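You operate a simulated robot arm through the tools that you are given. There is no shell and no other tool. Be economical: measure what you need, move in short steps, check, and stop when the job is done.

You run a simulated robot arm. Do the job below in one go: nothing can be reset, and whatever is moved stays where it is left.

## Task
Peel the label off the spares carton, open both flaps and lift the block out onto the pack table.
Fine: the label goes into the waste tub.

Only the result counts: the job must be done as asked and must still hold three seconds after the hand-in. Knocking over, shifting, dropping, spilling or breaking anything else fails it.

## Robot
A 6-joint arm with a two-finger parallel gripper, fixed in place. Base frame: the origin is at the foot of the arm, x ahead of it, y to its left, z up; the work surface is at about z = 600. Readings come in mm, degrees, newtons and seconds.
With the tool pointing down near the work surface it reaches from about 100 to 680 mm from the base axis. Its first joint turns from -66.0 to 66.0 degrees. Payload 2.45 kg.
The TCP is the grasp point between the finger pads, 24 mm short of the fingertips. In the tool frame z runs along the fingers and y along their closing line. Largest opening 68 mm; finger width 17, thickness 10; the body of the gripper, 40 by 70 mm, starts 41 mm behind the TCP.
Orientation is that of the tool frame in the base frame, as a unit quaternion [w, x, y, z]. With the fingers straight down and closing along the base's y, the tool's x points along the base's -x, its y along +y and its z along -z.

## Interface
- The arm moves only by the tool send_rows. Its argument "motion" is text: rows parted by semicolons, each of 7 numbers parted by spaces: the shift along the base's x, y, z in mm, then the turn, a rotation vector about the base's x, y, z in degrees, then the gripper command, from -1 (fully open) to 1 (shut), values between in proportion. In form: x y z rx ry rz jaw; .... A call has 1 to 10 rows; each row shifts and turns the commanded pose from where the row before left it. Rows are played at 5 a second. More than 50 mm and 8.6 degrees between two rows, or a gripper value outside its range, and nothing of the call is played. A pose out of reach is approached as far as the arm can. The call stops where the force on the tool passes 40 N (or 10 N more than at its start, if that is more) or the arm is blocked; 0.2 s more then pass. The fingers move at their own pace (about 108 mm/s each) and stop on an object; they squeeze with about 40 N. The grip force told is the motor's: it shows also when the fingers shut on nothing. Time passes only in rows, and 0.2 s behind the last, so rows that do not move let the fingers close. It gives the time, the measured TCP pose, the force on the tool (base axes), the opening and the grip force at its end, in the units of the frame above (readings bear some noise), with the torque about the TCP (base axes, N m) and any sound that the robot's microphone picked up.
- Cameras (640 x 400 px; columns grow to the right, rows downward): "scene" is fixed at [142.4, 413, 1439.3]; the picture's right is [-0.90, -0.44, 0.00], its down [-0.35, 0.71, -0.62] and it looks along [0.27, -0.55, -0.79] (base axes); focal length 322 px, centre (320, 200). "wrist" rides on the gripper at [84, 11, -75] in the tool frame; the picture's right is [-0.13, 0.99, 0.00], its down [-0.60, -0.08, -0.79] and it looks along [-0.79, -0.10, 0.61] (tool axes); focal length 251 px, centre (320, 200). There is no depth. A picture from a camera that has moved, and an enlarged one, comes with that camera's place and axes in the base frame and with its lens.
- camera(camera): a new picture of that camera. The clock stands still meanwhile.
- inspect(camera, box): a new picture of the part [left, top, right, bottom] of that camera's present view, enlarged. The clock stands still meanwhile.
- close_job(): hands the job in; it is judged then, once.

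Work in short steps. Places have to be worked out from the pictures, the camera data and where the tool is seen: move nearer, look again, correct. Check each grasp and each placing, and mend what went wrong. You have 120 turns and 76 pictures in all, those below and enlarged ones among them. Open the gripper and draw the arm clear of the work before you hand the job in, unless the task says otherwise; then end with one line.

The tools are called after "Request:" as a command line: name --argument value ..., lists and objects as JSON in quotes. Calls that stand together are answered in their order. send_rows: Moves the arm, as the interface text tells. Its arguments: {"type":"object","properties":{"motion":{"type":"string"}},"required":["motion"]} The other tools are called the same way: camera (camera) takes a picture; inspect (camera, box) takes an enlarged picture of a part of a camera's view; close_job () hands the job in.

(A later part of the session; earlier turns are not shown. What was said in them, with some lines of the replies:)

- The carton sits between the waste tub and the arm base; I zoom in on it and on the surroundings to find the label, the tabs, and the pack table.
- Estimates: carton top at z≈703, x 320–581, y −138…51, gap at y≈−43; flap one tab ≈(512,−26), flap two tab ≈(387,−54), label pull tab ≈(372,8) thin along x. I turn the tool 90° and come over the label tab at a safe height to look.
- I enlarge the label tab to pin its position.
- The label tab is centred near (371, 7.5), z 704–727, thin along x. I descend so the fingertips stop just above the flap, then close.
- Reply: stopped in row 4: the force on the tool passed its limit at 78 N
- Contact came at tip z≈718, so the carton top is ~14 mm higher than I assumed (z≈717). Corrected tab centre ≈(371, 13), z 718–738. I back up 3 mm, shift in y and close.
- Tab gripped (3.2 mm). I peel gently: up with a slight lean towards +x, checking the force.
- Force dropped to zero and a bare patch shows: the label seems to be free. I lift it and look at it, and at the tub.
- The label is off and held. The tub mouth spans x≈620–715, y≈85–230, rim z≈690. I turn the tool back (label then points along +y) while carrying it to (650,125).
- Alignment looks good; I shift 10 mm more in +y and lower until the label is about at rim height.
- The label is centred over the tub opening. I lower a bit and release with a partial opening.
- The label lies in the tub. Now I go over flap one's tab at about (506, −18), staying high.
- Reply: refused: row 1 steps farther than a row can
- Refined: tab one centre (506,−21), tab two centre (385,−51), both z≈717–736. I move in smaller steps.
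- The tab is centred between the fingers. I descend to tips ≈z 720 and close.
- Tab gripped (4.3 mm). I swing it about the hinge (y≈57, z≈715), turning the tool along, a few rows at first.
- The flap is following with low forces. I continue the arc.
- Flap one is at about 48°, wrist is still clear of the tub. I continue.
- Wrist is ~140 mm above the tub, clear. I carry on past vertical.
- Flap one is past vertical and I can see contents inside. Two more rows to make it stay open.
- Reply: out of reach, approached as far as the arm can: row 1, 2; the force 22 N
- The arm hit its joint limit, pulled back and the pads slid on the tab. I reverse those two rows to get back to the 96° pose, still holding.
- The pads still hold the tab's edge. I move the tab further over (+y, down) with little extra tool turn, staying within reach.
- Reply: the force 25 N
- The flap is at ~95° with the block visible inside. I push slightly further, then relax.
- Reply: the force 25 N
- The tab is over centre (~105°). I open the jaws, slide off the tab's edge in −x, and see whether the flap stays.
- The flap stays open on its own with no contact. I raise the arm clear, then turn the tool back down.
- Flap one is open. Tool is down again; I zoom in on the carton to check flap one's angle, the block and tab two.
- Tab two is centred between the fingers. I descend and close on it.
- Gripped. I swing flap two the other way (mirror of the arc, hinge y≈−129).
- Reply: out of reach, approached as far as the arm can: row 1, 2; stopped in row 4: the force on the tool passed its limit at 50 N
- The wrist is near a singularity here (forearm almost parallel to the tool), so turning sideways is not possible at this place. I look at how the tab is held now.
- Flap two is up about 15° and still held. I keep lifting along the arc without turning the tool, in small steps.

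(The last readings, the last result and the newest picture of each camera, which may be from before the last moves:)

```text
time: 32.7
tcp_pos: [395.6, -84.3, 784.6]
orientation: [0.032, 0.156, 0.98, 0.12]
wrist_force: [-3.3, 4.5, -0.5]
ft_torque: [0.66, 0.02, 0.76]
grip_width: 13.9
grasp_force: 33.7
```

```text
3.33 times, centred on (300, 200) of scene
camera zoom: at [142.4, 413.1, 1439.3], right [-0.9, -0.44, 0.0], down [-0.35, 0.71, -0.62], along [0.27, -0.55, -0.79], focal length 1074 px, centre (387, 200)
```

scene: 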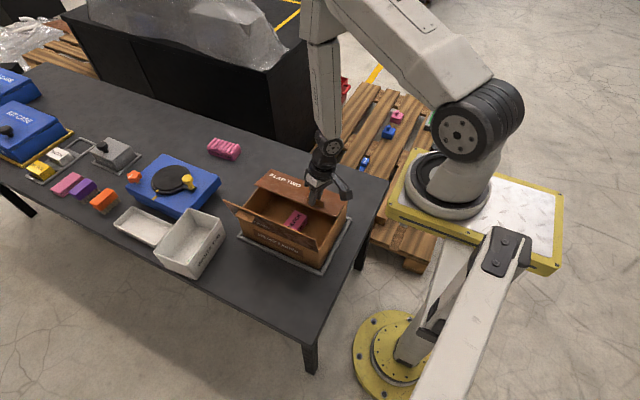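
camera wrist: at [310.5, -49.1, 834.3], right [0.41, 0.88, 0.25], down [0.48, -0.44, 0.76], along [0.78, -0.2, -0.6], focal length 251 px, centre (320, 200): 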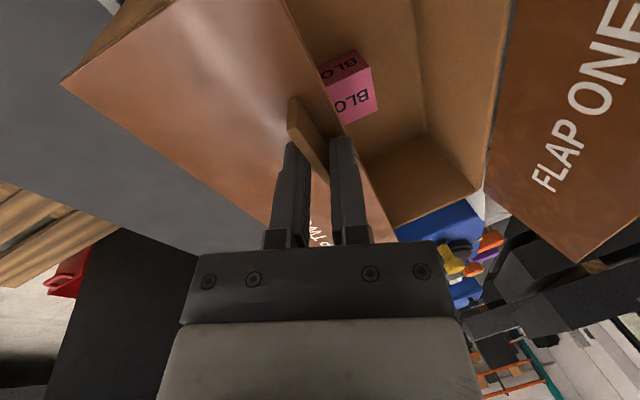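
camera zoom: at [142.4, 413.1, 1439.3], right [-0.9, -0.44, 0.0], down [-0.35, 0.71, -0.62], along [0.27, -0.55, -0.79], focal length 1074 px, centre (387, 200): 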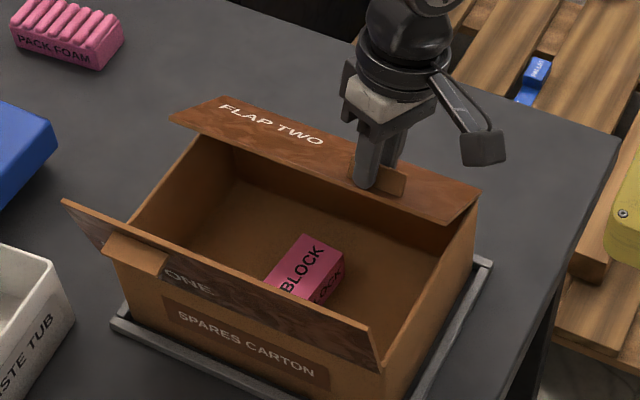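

Works; flap at ~35–40°. A few more rows.

Request:
send_rows --motion "0 -4.5 5.5 0 0 0 1; 0 -5 5 0 0 0 1; 0 -5 4.5 0 0 0 1; 0 -5 4 0 0 0 1"

Request:
inspect --camera "scene" --box '[230, 140, 370, 260]'

```text
time: 33.7
tcp_pos: [396.6, -104.8, 802.8]
orientation: [0.03, 0.155, 0.98, 0.12]
wrist_force: [-1.6, 2.1, 0.1]
ft_torque: [0.31, -0.38, 0.64]
grip_width: 14.6
grasp_force: 34.0
```

```text
3.33 times, centred on (300, 200) of scene
camera zoom: at [142.4, 413.0, 1439.3], right [-0.9, -0.44, 0.0], down [-0.35, 0.71, -0.62], along [0.27, -0.55, -0.79], focal length 1074 px, centre (387, 200)
```

zoom: 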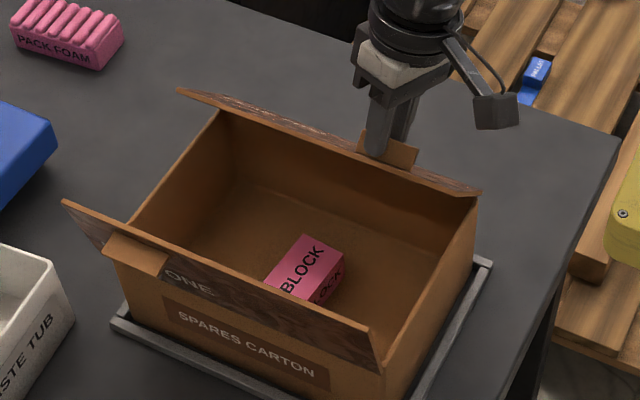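

At ~60°. I continue towards vertical, mostly in −y.

Request:
send_rows --motion "0 -6 3.5 0 0 0 1; 0 -6 3 0 0 0 1; 0 -6 2 0 0 0 1; 0 -6 1 0 0 0 1"

Request:
inspect --camera "scene" --box '[230, 140, 370, 260]'

```text
time: 34.7
tcp_pos: [394.8, -127.5, 814.7]
orientation: [0.03, 0.154, 0.98, 0.122]
wrist_force: [-10.0, 4.2, 20.1]
ft_torque: [0.27, -0.15, 0.51]
grip_width: 10.7
grasp_force: 31.8
```

```text
3.33 times, centred on (300, 200) of scene
camera zoom: at [141.9, 413.2, 1439.3], right [-0.9, -0.44, 0.0], down [-0.35, 0.71, -0.62], along [0.27, -0.55, -0.79], focal length 1074 px, centre (387, 200)
```

zoom: 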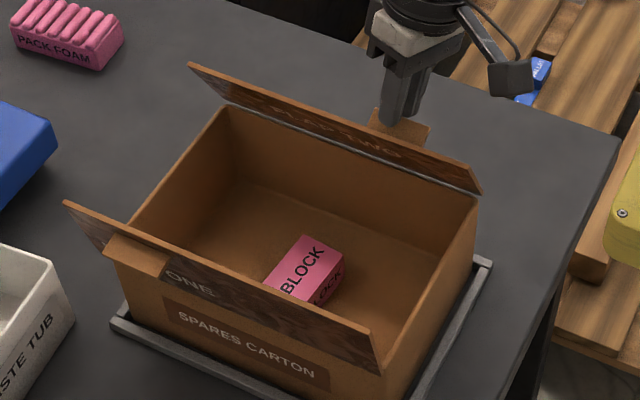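

Flap two is at ~65° and the grip is slipping off the tab. I release slightly, lift off, and check it stays put.

Request:
send_rows --motion "0 0 0 0 0 0 0.4; 0 0 0 0 0 0 0.4; 0 0 15 0 0 0 0.4; 0 0 25 0 0 0 0.4; 0 0 35 0 0 0 0.4; 0 0 0 0 0 0 0.4"

Request:
inspect --camera "scene" --box '[230, 140, 370, 260]'

```text
time: 36.1
tcp_pos: [394.7, -126.9, 887.9]
orientation: [0.03, 0.155, 0.98, 0.12]
wrist_force: [0.1, -0.6, -0.9]
ft_torque: [-0.01, 0.01, 0.04]
grip_width: 20.3
grasp_force: 0.0
```

```text
3.33 times, centred on (300, 200) of scene
camera zoom: at [142.4, 413.0, 1439.3], right [-0.9, -0.44, 0.0], down [-0.35, 0.71, -0.62], along [0.27, -0.55, -0.79], focal length 1074 px, centre (387, 200)
```

zoom: 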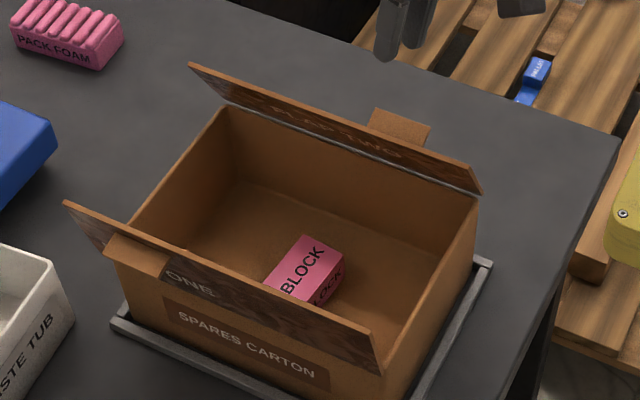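

It stays. I straighten the tool while moving over the open box, close the fingers, and go down beside flap two's inner face.

Request:
send_rows --motion "14 17 0 -4.65 1.15 6 1; 14 17 0 -4.65 1.15 6 1; 14 17 0 -4.65 1.15 6 1; 14 17 0 0 0 0 1; 0 0 0 0 0 0 1"

Request:
send_rows --motion "0 0 -35 0 0 0 1; 0 0 -35 0 0 0 1; 0 0 -32 0 0 0 1; 0 0 0 0 0 0 1"

Request:
inspect --camera "scene" --box '[230, 140, 370, 260]'

```text
time: 37.3
tcp_pos: [436.2, -55.2, 872.1]
orientation: [0.017, -0.001, 1.0, 0.022]
wrist_force: [0.0, 0.2, -0.1]
ft_torque: [0.01, 0.03, 0.02]
grip_width: 0.1
grasp_force: 23.9
out of reach, approached as far as the arm can: row 3
```

```text
time: 38.3
tcp_pos: [435.6, -56.9, 769.3]
orientation: [0.014, -0.002, 1.0, 0.02]
wrist_force: [0.0, 0.0, 0.4]
ft_torque: [0.01, 0.03, 0.0]
grip_width: 0.0
grasp_force: 23.3
```

```text
3.33 times, centred on (300, 200) of scene
camera zoom: at [142.4, 413.0, 1439.3], right [-0.9, -0.44, 0.0], down [-0.35, 0.71, -0.62], along [0.27, -0.55, -0.79], focal length 1074 px, centre (387, 200)
```

zoom: 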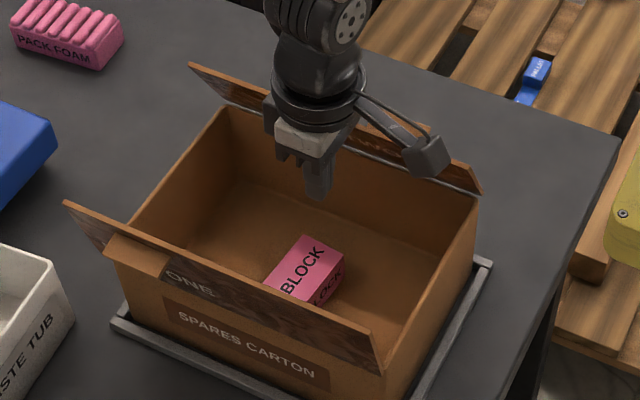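

Clear. I raise 15 mm so the gripper body passes over the flap edge, then push in −y.

Request:
send_rows --motion "0 0 16 0 0 0 1; 0 -15 0 0 0 0 1; 0 -12 0 0 0 0 1; 0 -10 0 0 0 0 1; 0 -10 0 0 0 0 1; 0 -10 0 0 0 0 1; 0 -10 0 0 0 0 1; 0 -8 0 0 0 0 1; 0 -7 0 0 0 0 1; 0 0 0 0 0 0 1"

Request:
inspect --camera "scene" --box '[230, 140, 370, 260]'

```text
time: 40.5
tcp_pos: [435.7, -136.6, 785.7]
orientation: [0.016, -0.001, 1.0, 0.019]
wrist_force: [-0.2, -0.5, 0.4]
ft_torque: [-0.02, 0.02, 0.0]
grip_width: 0.0
grasp_force: 23.4
```

```text
3.33 times, centred on (300, 200) of scene
camera zoom: at [142.4, 413.0, 1439.3], right [-0.9, -0.44, 0.0], down [-0.35, 0.71, -0.62], along [0.27, -0.55, -0.79], focal length 1074 px, centre (387, 200)
```

zoom: 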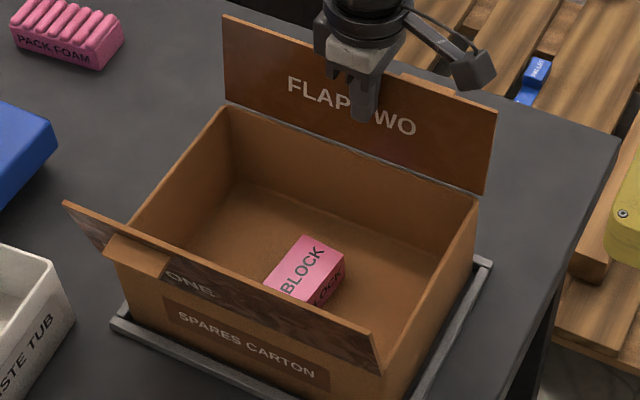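

Flap two is at about 99°. I push a little more to ~110°, then withdraw and look.

Request:
send_rows --motion "0 -8 0 0 0 0 1; 0 -8 0 0 0 0 1; 0 0 0 0 0 0 1; 0 15 0 0 0 0 1; 0 20 0 0 0 0 1; 0 25 20 0 0 0 1; 0 20 30 0 0 0 1; 0 0 35 0 0 0 1"

Request:
inspect --camera "scene" --box '[220, 140, 360, 270]'

Request:
camera --camera "wrist"

```text
time: 42.3
tcp_pos: [433.7, -75.7, 871.8]
orientation: [0.017, 0.0, 1.0, 0.022]
wrist_force: [0.1, -0.2, -0.1]
ft_torque: [-0.04, 0.04, 0.02]
grip_width: 0.0
grasp_force: 23.8
```

```text
3.08 times, centred on (290, 205) of scene
camera zoom: at [142.3, 413.0, 1439.3], right [-0.9, -0.44, 0.0], down [-0.35, 0.71, -0.62], along [0.27, -0.55, -0.79], focal length 992 px, centre (412, 185)
```

zoom: 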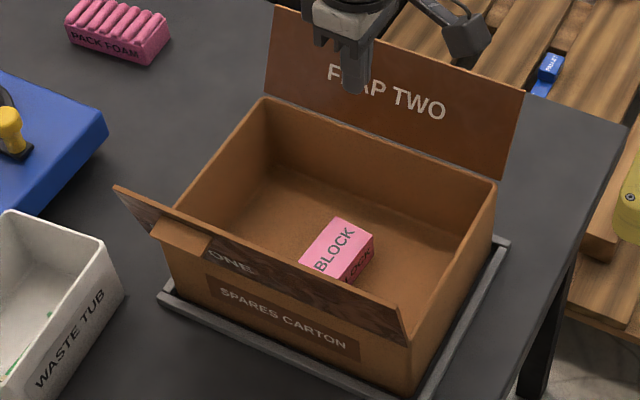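

```text
24 pictures are left
camera wrist: at [347.4, -67.0, 943.7], right [0.13, 0.99, 0.05], down [0.58, -0.11, 0.81], along [0.81, -0.07, -0.59], focal length 251 px, centre (320, 200)
```

wrist: 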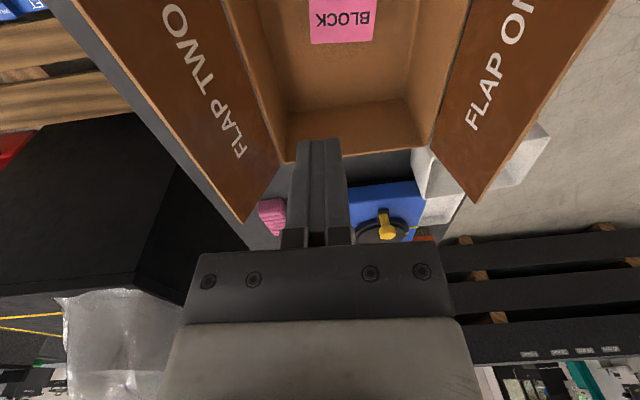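

Both flaps are open wide. Now the block: I enlarge it in both views to locate it.

Request:
inspect --camera "scene" --box '[275, 190, 325, 240]'

Request:
inspect --camera "wrist" --box '[220, 0, 460, 170]'

```text
8.00 times, centred on (300, 215) of scene
camera zoom: at [142.3, 413.0, 1439.3], right [-0.9, -0.44, 0.0], down [-0.35, 0.71, -0.62], along [0.27, -0.55, -0.79], focal length 2579 px, centre (480, 80)
```

zoom: 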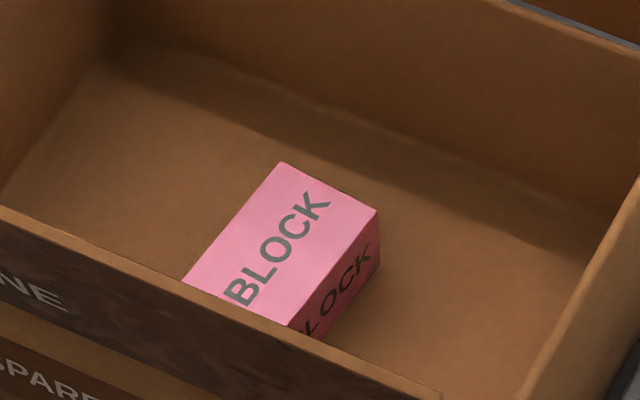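

```text
2.35 times, centred on (340, 85) of wrist
camera zoom: at [347.4, -67.0, 943.7], right [0.13, 0.99, 0.05], down [0.58, -0.11, 0.81], along [0.81, -0.07, -0.59], focal length 592 px, centre (273, 471)
```

zoom: 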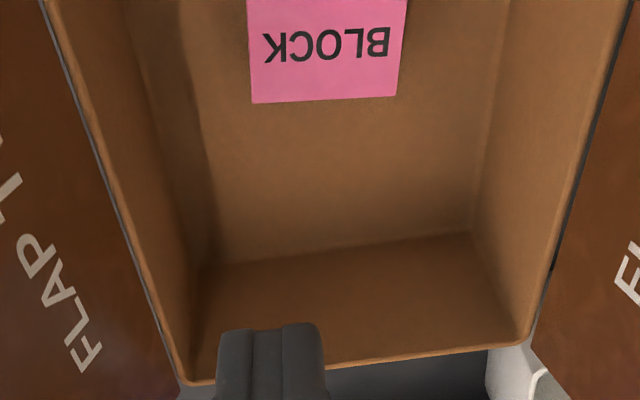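

The block measures about 43 (x) × 63 (y) × 34, centred ≈(444,−39), top z≈646–650. I'll grip across x with the tool yawed −90°, slightly off-centre (y≈−53) so the camera stays inside the carton wall. First yaw at height.

Request:
send_rows --motion "0 4 8 -1.2 1 -7 -1; 1 4 0 -1.2 0.9 -7 -1; 1 4 0 0 0 -8.5 -1; 1 4 0 0 0 -8.5 -1; 1 4 0 0 0 -8.5 -1; 1 3 0 0 0 -8.5 -1; 1 0 0 0 0 -8.5 -1; 1 0 0 0 0 -8.5 -1; 1 0 0 0 0 -8.5 -1; 1 0 0 0 0 -8.5 -1"

Request:
send_rows --motion "1 0 0 0 0 -8 -1; 0 0 0 0 0 0 -1"

Request:
camera --camera "wrist"

```text
time: 44.5
tcp_pos: [241.0, -259.4, 848.1]
orientation: [0.017, 0.599, 0.8, -0.003]
wrist_force: [-0.1, 0.1, 0.1]
ft_torque: [0.01, 0.04, 0.0]
grip_width: 68.0
grasp_force: 0.1
out of reach, approached as far as the arm can: row 1, 2, 3, 4, 5, 6, 7, 8, 9, 10
```

```text
time: 45.1
tcp_pos: [242.2, -261.4, 847.5]
orientation: [0.018, 0.631, 0.775, -0.008]
wrist_force: [0.4, 0.1, -0.1]
ft_torque: [-0.01, 0.02, 0.04]
grip_width: 68.2
grasp_force: 0.1
out of reach, approached as far as the arm can: row 1
```

```text
21 pictures are left
camera wrist: at [233.4, -172.6, 919.3], right [1.0, 0.08, 0.01], down [0.03, -0.58, 0.82], along [0.07, -0.81, -0.58], focal length 251 px, centre (320, 200)
```

wrist: 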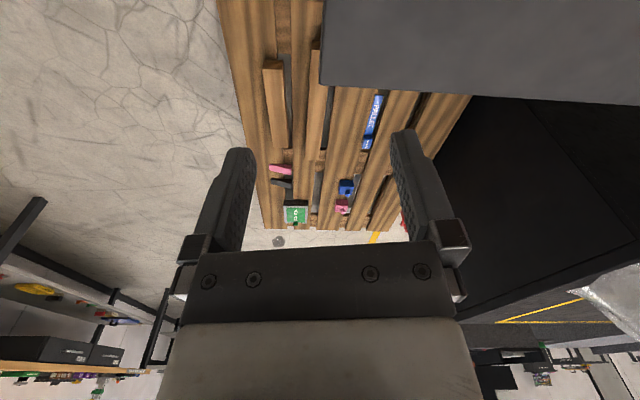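

The last wrist joint reached its limit and dragged the arm aside (high, no contact). I go back over the carton, turning the other way (+yaw).

Request:
send_rows --motion "0 0 40 0 0 8.4 -1; 20 24 0 0 0 8.4 -1; 20 24 0 0 0 8.4 -1; 20 24 0 0 0 8.4 -1; 20 24 0 0 0 8.4 -1; 20 24 0 0 0 8.4 -1; 20 24 0 0 0 8.4 -1; 20 24 0 0 0 8.4 -1; 20 24 0 0 0 8.4 -1; 20 24 0 0 0 2.7 -1"

Request:
camera --camera "scene"

```text
time: 47.3
tcp_pos: [400.6, -76.0, 864.4]
orientation: [0.032, 0.002, 0.999, -0.023]
wrist_force: [-1.0, -0.7, -0.6]
ft_torque: [0.01, -0.02, -0.01]
grip_width: 68.0
grasp_force: 0.0
out of reach, approached as far as the arm can: row 1, 2, 9, 10
```

```text
20 pictures are left
```

scene: 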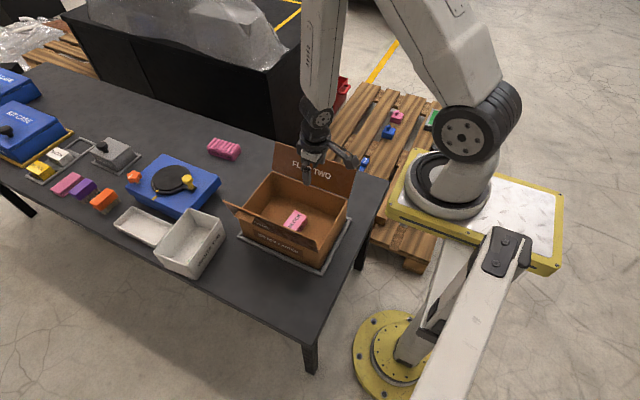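

Carton intact. I continue turning +yaw while moving over the block.

Request:
send_rows --motion "10 10 4 0 0 8 -1; 10 10 0 0 0 8.4 -1; 10 10 0 0 0 8.4 -1; 10 10 0 0 0 8.4 -1; 6 10 0 0 0 8.4 -1; 0 4 0 0 0 8.4 -1"

```text
time: 48.7
tcp_pos: [443.2, -20.2, 866.9]
orientation: [0.03, -0.347, 0.938, 0.0]
wrist_force: [0.8, 1.1, -0.3]
ft_torque: [0.0, 0.0, 0.04]
grip_width: 68.0
grasp_force: 0.1
```

Reachable this way. I finish the turn.

Request:
send_rows --motion "0 0 0 0 0 8.4 -1; 0 0 0 0 0 8.4 -1; 0 0 0 0 0 8.4 -1; 0 0 0 0 0 8.4 -1; 0 0 0 0 0 8.4 -1; 0 0 0 0 0 7.5 -1; 0 0 0 0 0 0 -1"

Request:
camera --camera "wrist"

```text
time: 50.3
tcp_pos: [443.6, -19.9, 868.5]
orientation: [-0.027, 0.707, -0.707, -0.012]
wrist_force: [0.1, 0.2, -0.1]
ft_torque: [-0.04, -0.02, -0.03]
grip_width: 68.1
grasp_force: 0.0
```

```text
19 pictures are left
camera wrist: at [430.8, -107.2, 938.1], right [-0.99, 0.13, -0.01], down [0.06, 0.56, 0.83], along [0.11, 0.82, -0.56], focal length 251 px, centre (320, 200)
```

wrist: 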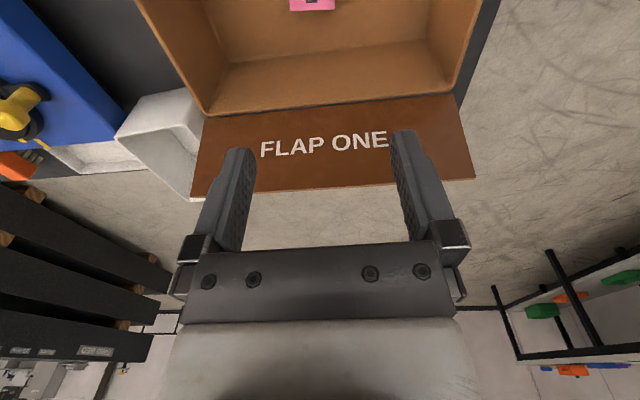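

Yaw is right. I remove the small tilt (leaning slightly the other way to lift the camera) and go down to z≈745 to look.

Request:
send_rows --motion "0 0 -10 -4 0.6 0 -1; 0 0 -20 -4 0.6 0 -1; 0 0 -30 0 0 0 -1; 0 0 -30 0 0 0 -1; 0 0 -30 0 0 0 -1; 0 0 0 0 0 0 -1"

Request:
camera --camera "wrist"

Request:
inspect --camera "scene" --box '[230, 150, 370, 260]'

```text
time: 51.7
tcp_pos: [443.8, -21.1, 748.6]
orientation: [-0.03, -0.706, 0.707, -0.03]
wrist_force: [0.6, 0.1, 0.2]
ft_torque: [0.02, -0.02, 0.0]
grip_width: 68.2
grasp_force: 0.0
```

```text
18 pictures are left
camera wrist: at [432.6, -97.7, 829.6], right [-0.99, 0.13, -0.01], down [0.08, 0.67, 0.74], along [0.1, 0.73, -0.67], focal length 251 px, centre (320, 200)
```

wrist: 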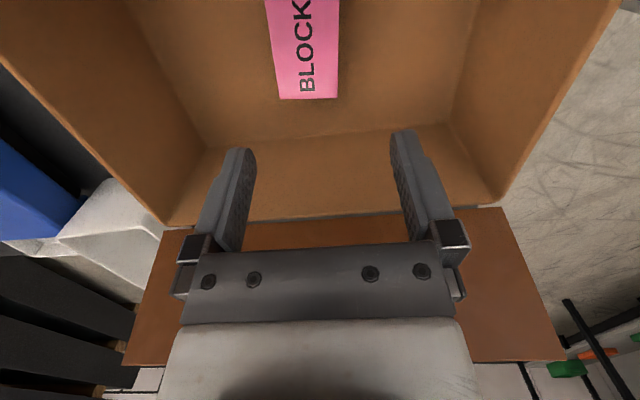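

```text
3.64 times, centred on (300, 205) of scene
camera zoom: at [142.4, 413.0, 1439.3], right [-0.9, -0.44, 0.0], down [-0.35, 0.71, -0.62], along [0.27, -0.55, -0.79], focal length 1172 px, centre (393, 182)
```

zoom: 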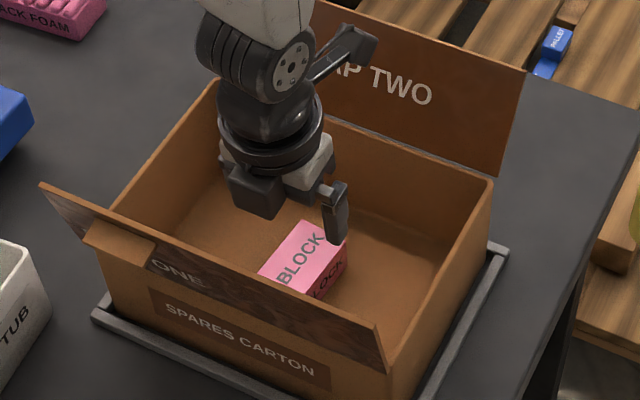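

The closer view puts the block at x≈430–472 (centre 451), y≈−75…−12. I shift +7 in x, −6 in y, and descend gradually.

Request:
send_rows --motion "7 -6 -10 0 0 0 -1; 0 0 -25 0 0 0 -1; 0 0 -20 0 0 0 -1; 0 0 -15 0 0 0 -1; 0 0 0 0 0 0 -1"

Request:
camera --camera "wrist"

Request:
inspect --camera "scene" --box '[250, 160, 350, 240]'

```text
time: 52.9
tcp_pos: [448.2, -27.1, 679.0]
orientation: [0.029, 0.707, -0.706, 0.029]
wrist_force: [-0.5, -1.1, -0.5]
ft_torque: [0.01, 0.0, 0.04]
grip_width: 68.2
grasp_force: 0.2
```

```text
16 pictures are left
camera wrist: at [438.1, -102.9, 761.1], right [-0.99, 0.13, -0.01], down [0.08, 0.67, 0.74], along [0.1, 0.73, -0.67], focal length 251 px, centre (320, 200)
```

wrist: 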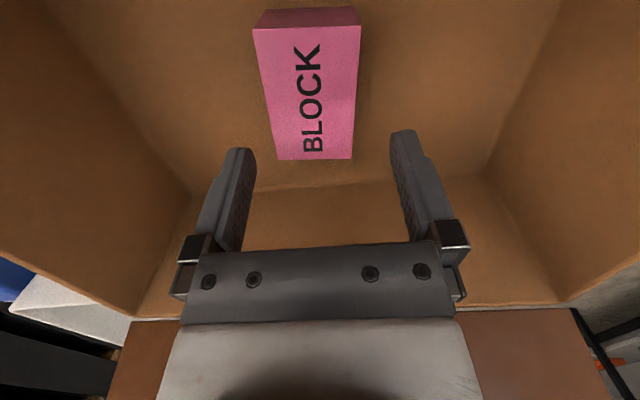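

```text
5.00 times, centred on (300, 200) of scene
camera zoom: at [142.4, 413.0, 1439.3], right [-0.9, -0.44, 0.0], down [-0.35, 0.71, -0.62], along [0.27, -0.55, -0.79], focal length 1612 px, centre (420, 200)
```

zoom: 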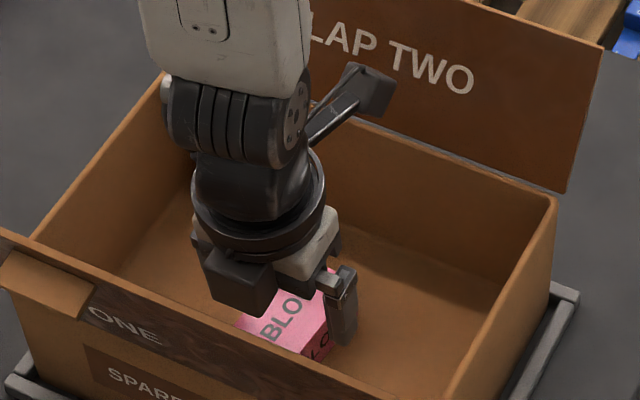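

Nearly aligned: I shift +3 in x, −4 in y, descend to TCP z≈652, and close.

Request:
send_rows --motion "3 -4 -9 0 0 0 -1; 0 0 -10 0 0 0 -1; 0 0 -8 0 0 0 -1; 0 0 0 0 0 0 -1"

Request:
camera --camera "wrist"

```text
time: 53.9
tcp_pos: [453.4, -30.6, 650.7]
orientation: [0.03, 0.707, -0.706, 0.029]
wrist_force: [-1.2, -0.6, -0.5]
ft_torque: [0.0, -0.03, -0.02]
grip_width: 68.2
grasp_force: 0.0
```

```text
14 pictures are left
camera wrist: at [442.4, -106.6, 733.0], right [-0.99, 0.13, -0.01], down [0.08, 0.67, 0.74], along [0.1, 0.73, -0.67], focal length 251 px, centre (320, 200)
```

wrist: 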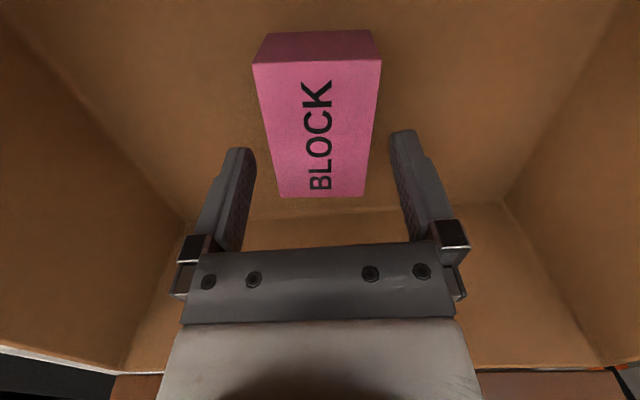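

The fingers straddle the block with its top about 20 mm above the tips. I go 4 mm lower and close.

Request:
send_rows --motion "0 0 -4 0 0 0 -1; 0 0 0 0 0 0 -0.2; 0 0 0 0 0 0 1; 0 0 0 0 0 0 1; 0 0 0 0 0 0 1"

```text
time: 55.1
tcp_pos: [453.2, -29.6, 647.7]
orientation: [0.029, 0.707, -0.706, 0.03]
wrist_force: [-1.7, 0.6, 7.1]
ft_torque: [-0.11, 0.16, -0.14]
grip_width: 45.8
grasp_force: 39.9
```

Gripped at 45.8 mm. I lift straight up slowly, then check.

Request:
send_rows --motion "0 0 10 0 0 0 1; 0 0 15 0 0 0 1; 0 0 25 0 0 0 1; 0 0 30 0 0 0 1; 0 0 40 0 0 0 1; 0 0 0 0 0 0 1"

Request:
camera --camera "wrist"

```text
time: 56.5
tcp_pos: [453.2, -29.6, 769.3]
orientation: [0.029, 0.707, -0.706, 0.03]
wrist_force: [-0.8, -0.6, -3.2]
ft_torque: [0.04, -0.01, 0.0]
grip_width: 44.7
grasp_force: 40.2
```

```text
13 pictures are left
camera wrist: at [441.2, -105.7, 850.4], right [-0.99, 0.13, -0.01], down [0.08, 0.67, 0.74], along [0.1, 0.73, -0.67], focal length 251 px, centre (320, 200)
```

wrist: 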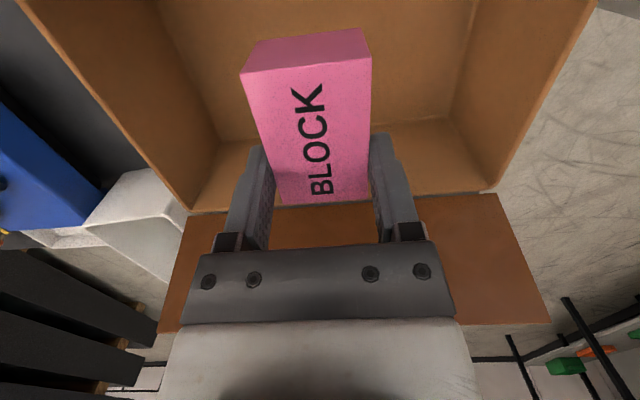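

The block is held well. I raise it above the flaps and carry it over the +x end of the carton to the clear spot near (645,−45).

Request:
send_rows --motion "0 0 40 0 0 0 1; 0 0 40 0 0 0 1; 32 -2 0 0 0 0 1; 32 -3 0 0 0 0 1; 32 -3 0 0 0 0 1; 32 -3 0 0 0 0 1; 32 -3 0 0 0 0 1; 32 -2 0 0 0 0 1; 0 0 0 0 0 0 1"

Request:
camera --camera "scene"

Request:
camera --camera "wrist"

```text
time: 58.5
tcp_pos: [645.6, -46.4, 847.4]
orientation: [-0.03, -0.706, 0.707, -0.029]
wrist_force: [0.9, 0.2, -2.7]
ft_torque: [0.05, 0.0, 0.01]
grip_width: 44.4
grasp_force: 40.1
```

```text
12 pictures are left
```

scene: 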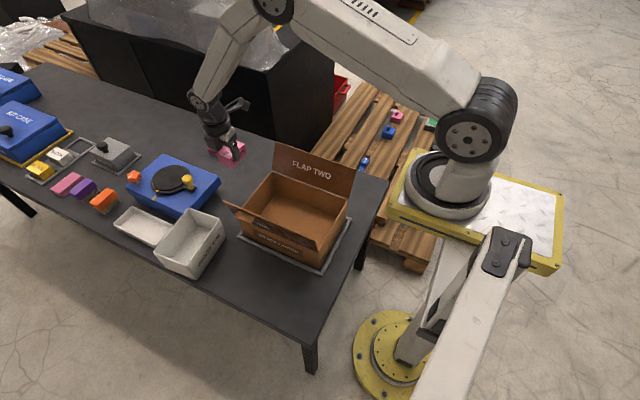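

```text
11 pictures are left
camera wrist: at [634.0, -122.1, 928.3], right [-0.99, 0.13, -0.01], down [0.08, 0.67, 0.74], along [0.1, 0.73, -0.67], focal length 251 px, centre (320, 200)
```

wrist: 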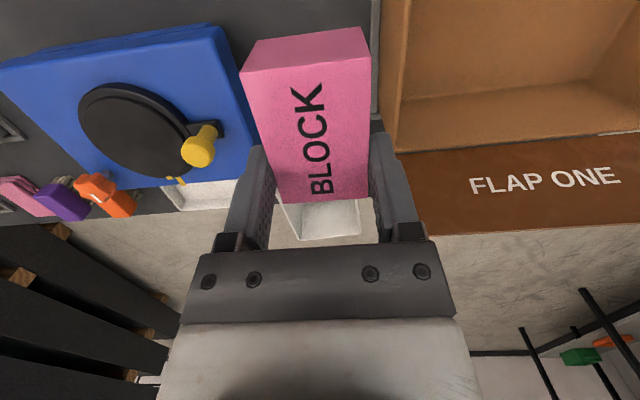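

The spot is clear (tray ends x≈587, blue fixture starts x≈747). I lower the block to just above the table.

Request:
send_rows --motion "2 0 -35 0 0 0 1; 0 0 -35 0 0 0 1; 0 0 -35 0 0 0 1; 0 0 -35 0 0 0 1; 0 0 -30 0 0 0 1; 0 0 -20 0 0 0 1; 0 0 0 0 0 0 1"

Request:
inspect --camera "scene" --box '[170, 100, 300, 200]'

```text
time: 60.1
tcp_pos: [645.6, -43.8, 656.8]
orientation: [0.03, 0.707, -0.706, 0.03]
wrist_force: [0.0, 0.4, -2.7]
ft_torque: [0.03, 0.02, 0.0]
grip_width: 44.5
grasp_force: 39.9
```

```text
4.00 times, centred on (235, 150) of scene
camera zoom: at [142.4, 413.0, 1439.3], right [-0.9, -0.44, 0.0], down [-0.35, 0.71, -0.62], along [0.27, -0.55, -0.79], focal length 1289 px, centre (660, 400)
```

zoom: 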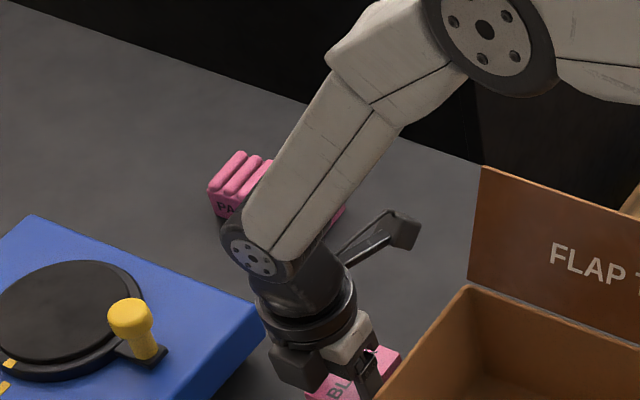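

Arm clear of flap two. I go down in small steps to feel the table.

Request:
send_rows --motion "0 0 -4 0 0 0 1; 0 0 -4 0 0 0 1; 0 0 -3 0 0 0 1; 0 0 -2 0 0 0 1; 0 0 0 0 0 0 1"

```text
time: 61.3
tcp_pos: [647.4, -46.5, 643.7]
orientation: [0.029, 0.707, -0.706, 0.029]
wrist_force: [0.5, 0.1, -2.8]
ft_torque: [0.07, -0.02, -0.01]
grip_width: 44.5
grasp_force: 39.7
```

Request:
send_rows --motion "0 0 -2 0 0 0 1; 0 0 -2 0 0 0 1; 0 0 -2 0 0 0 1; 0 0 0 0 0 0 1"

Request:
camera --camera "wrist"

```text
time: 62.1
tcp_pos: [650.3, -46.3, 641.9]
orientation: [0.028, 0.707, -0.706, 0.031]
wrist_force: [0.5, -0.6, 1.2]
ft_torque: [0.14, 0.08, -0.04]
grip_width: 44.4
grasp_force: 39.1
stopped in row 4: the force on the tool passed its limit at 44 N (the readings are from after the stop); the commanded pose is now the measured one
```

```text
9 pictures are left
camera wrist: at [639.0, -122.8, 724.2], right [-0.99, 0.13, -0.01], down [0.08, 0.67, 0.74], along [0.1, 0.73, -0.67], focal length 251 px, centre (320, 200)
```

wrist: 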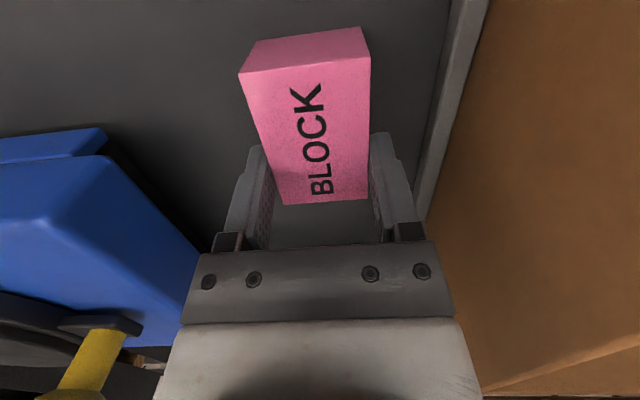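

The block has touched the table, clear of the tray. I release and lift straight up.

Request:
send_rows --motion "0 0 0 0 0 0 -0.5; 0 0 0 0 0 0 -0.9; 0 0 0 0 0 0 -0.9; 0 0 15 0 0 0 -0.9; 0 0 25 0 0 0 -0.9; 0 0 40 0 0 0 -0.9; 0 0 45 0 0 0 -0.9; 0 0 45 0 0 0 -0.9; 0 0 30 0 0 0 -0.9"

Request:
camera --camera "wrist"

Request:
camera --camera "scene"

```text
time: 64.1
tcp_pos: [649.2, -46.6, 840.9]
orientation: [0.03, 0.707, -0.706, 0.031]
wrist_force: [-0.4, 0.0, 0.1]
ft_torque: [-0.02, -0.02, 0.02]
grip_width: 64.5
grasp_force: 0.1
```

```text
8 pictures are left
camera wrist: at [636.5, -122.9, 923.3], right [-0.99, 0.13, -0.01], down [0.08, 0.67, 0.74], along [0.1, 0.73, -0.67], focal length 251 px, centre (320, 200)
```

wrist: 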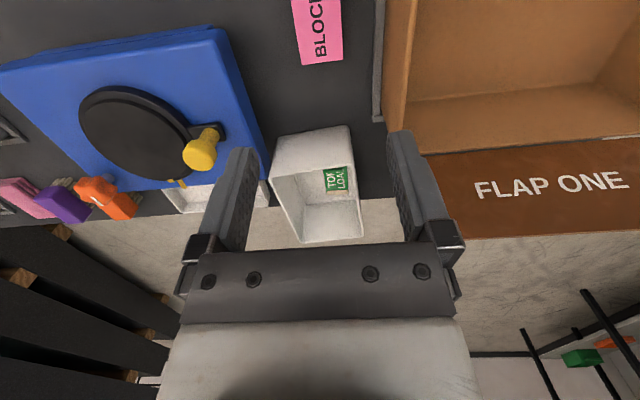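

```text
7 pictures are left
```

scene: 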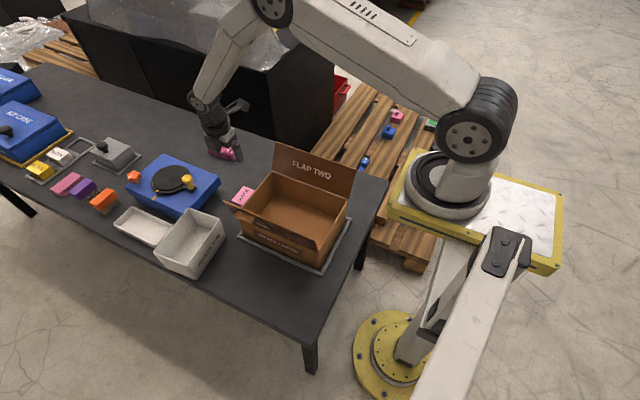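

The block stands on the table, both flaps are open, and the label is in the tub. I draw the arm up clear and take a last look.

Request:
send_rows --motion "-10 0 35 0 0 0 -1; -15 0 35 0 0 0 -1; -15 0 35 0 0 0 -1; 0 0 0 0 0 0 -1; 0 0 0 0 0 0 -1"

Request:
inspect --camera "scene" --box '[140, 120, 380, 290]'

```text
time: 65.3
tcp_pos: [608.7, -47.8, 945.7]
orientation: [-0.029, -0.706, 0.707, -0.03]
wrist_force: [0.0, 0.6, 0.1]
ft_torque: [-0.01, -0.02, -0.03]
grip_width: 68.0
grasp_force: 0.0
```

```text
2.35 times, centred on (260, 205) of scene
camera zoom: at [142.4, 413.0, 1439.3], right [-0.9, -0.44, 0.0], down [-0.35, 0.71, -0.62], along [0.27, -0.55, -0.79], focal length 758 px, centre (461, 188)
```

zoom: 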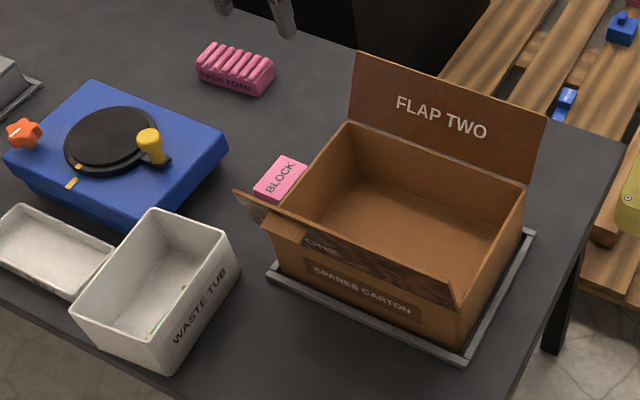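

Everything is in place; I hand the job in.

Request:
close_job

```text
The job is handed in.
```

The label is off the carton and in the waste tub, both flaps are open, the block is on the pack table just past the far end of the carton, and the arm is drawn clear with the gripper open.
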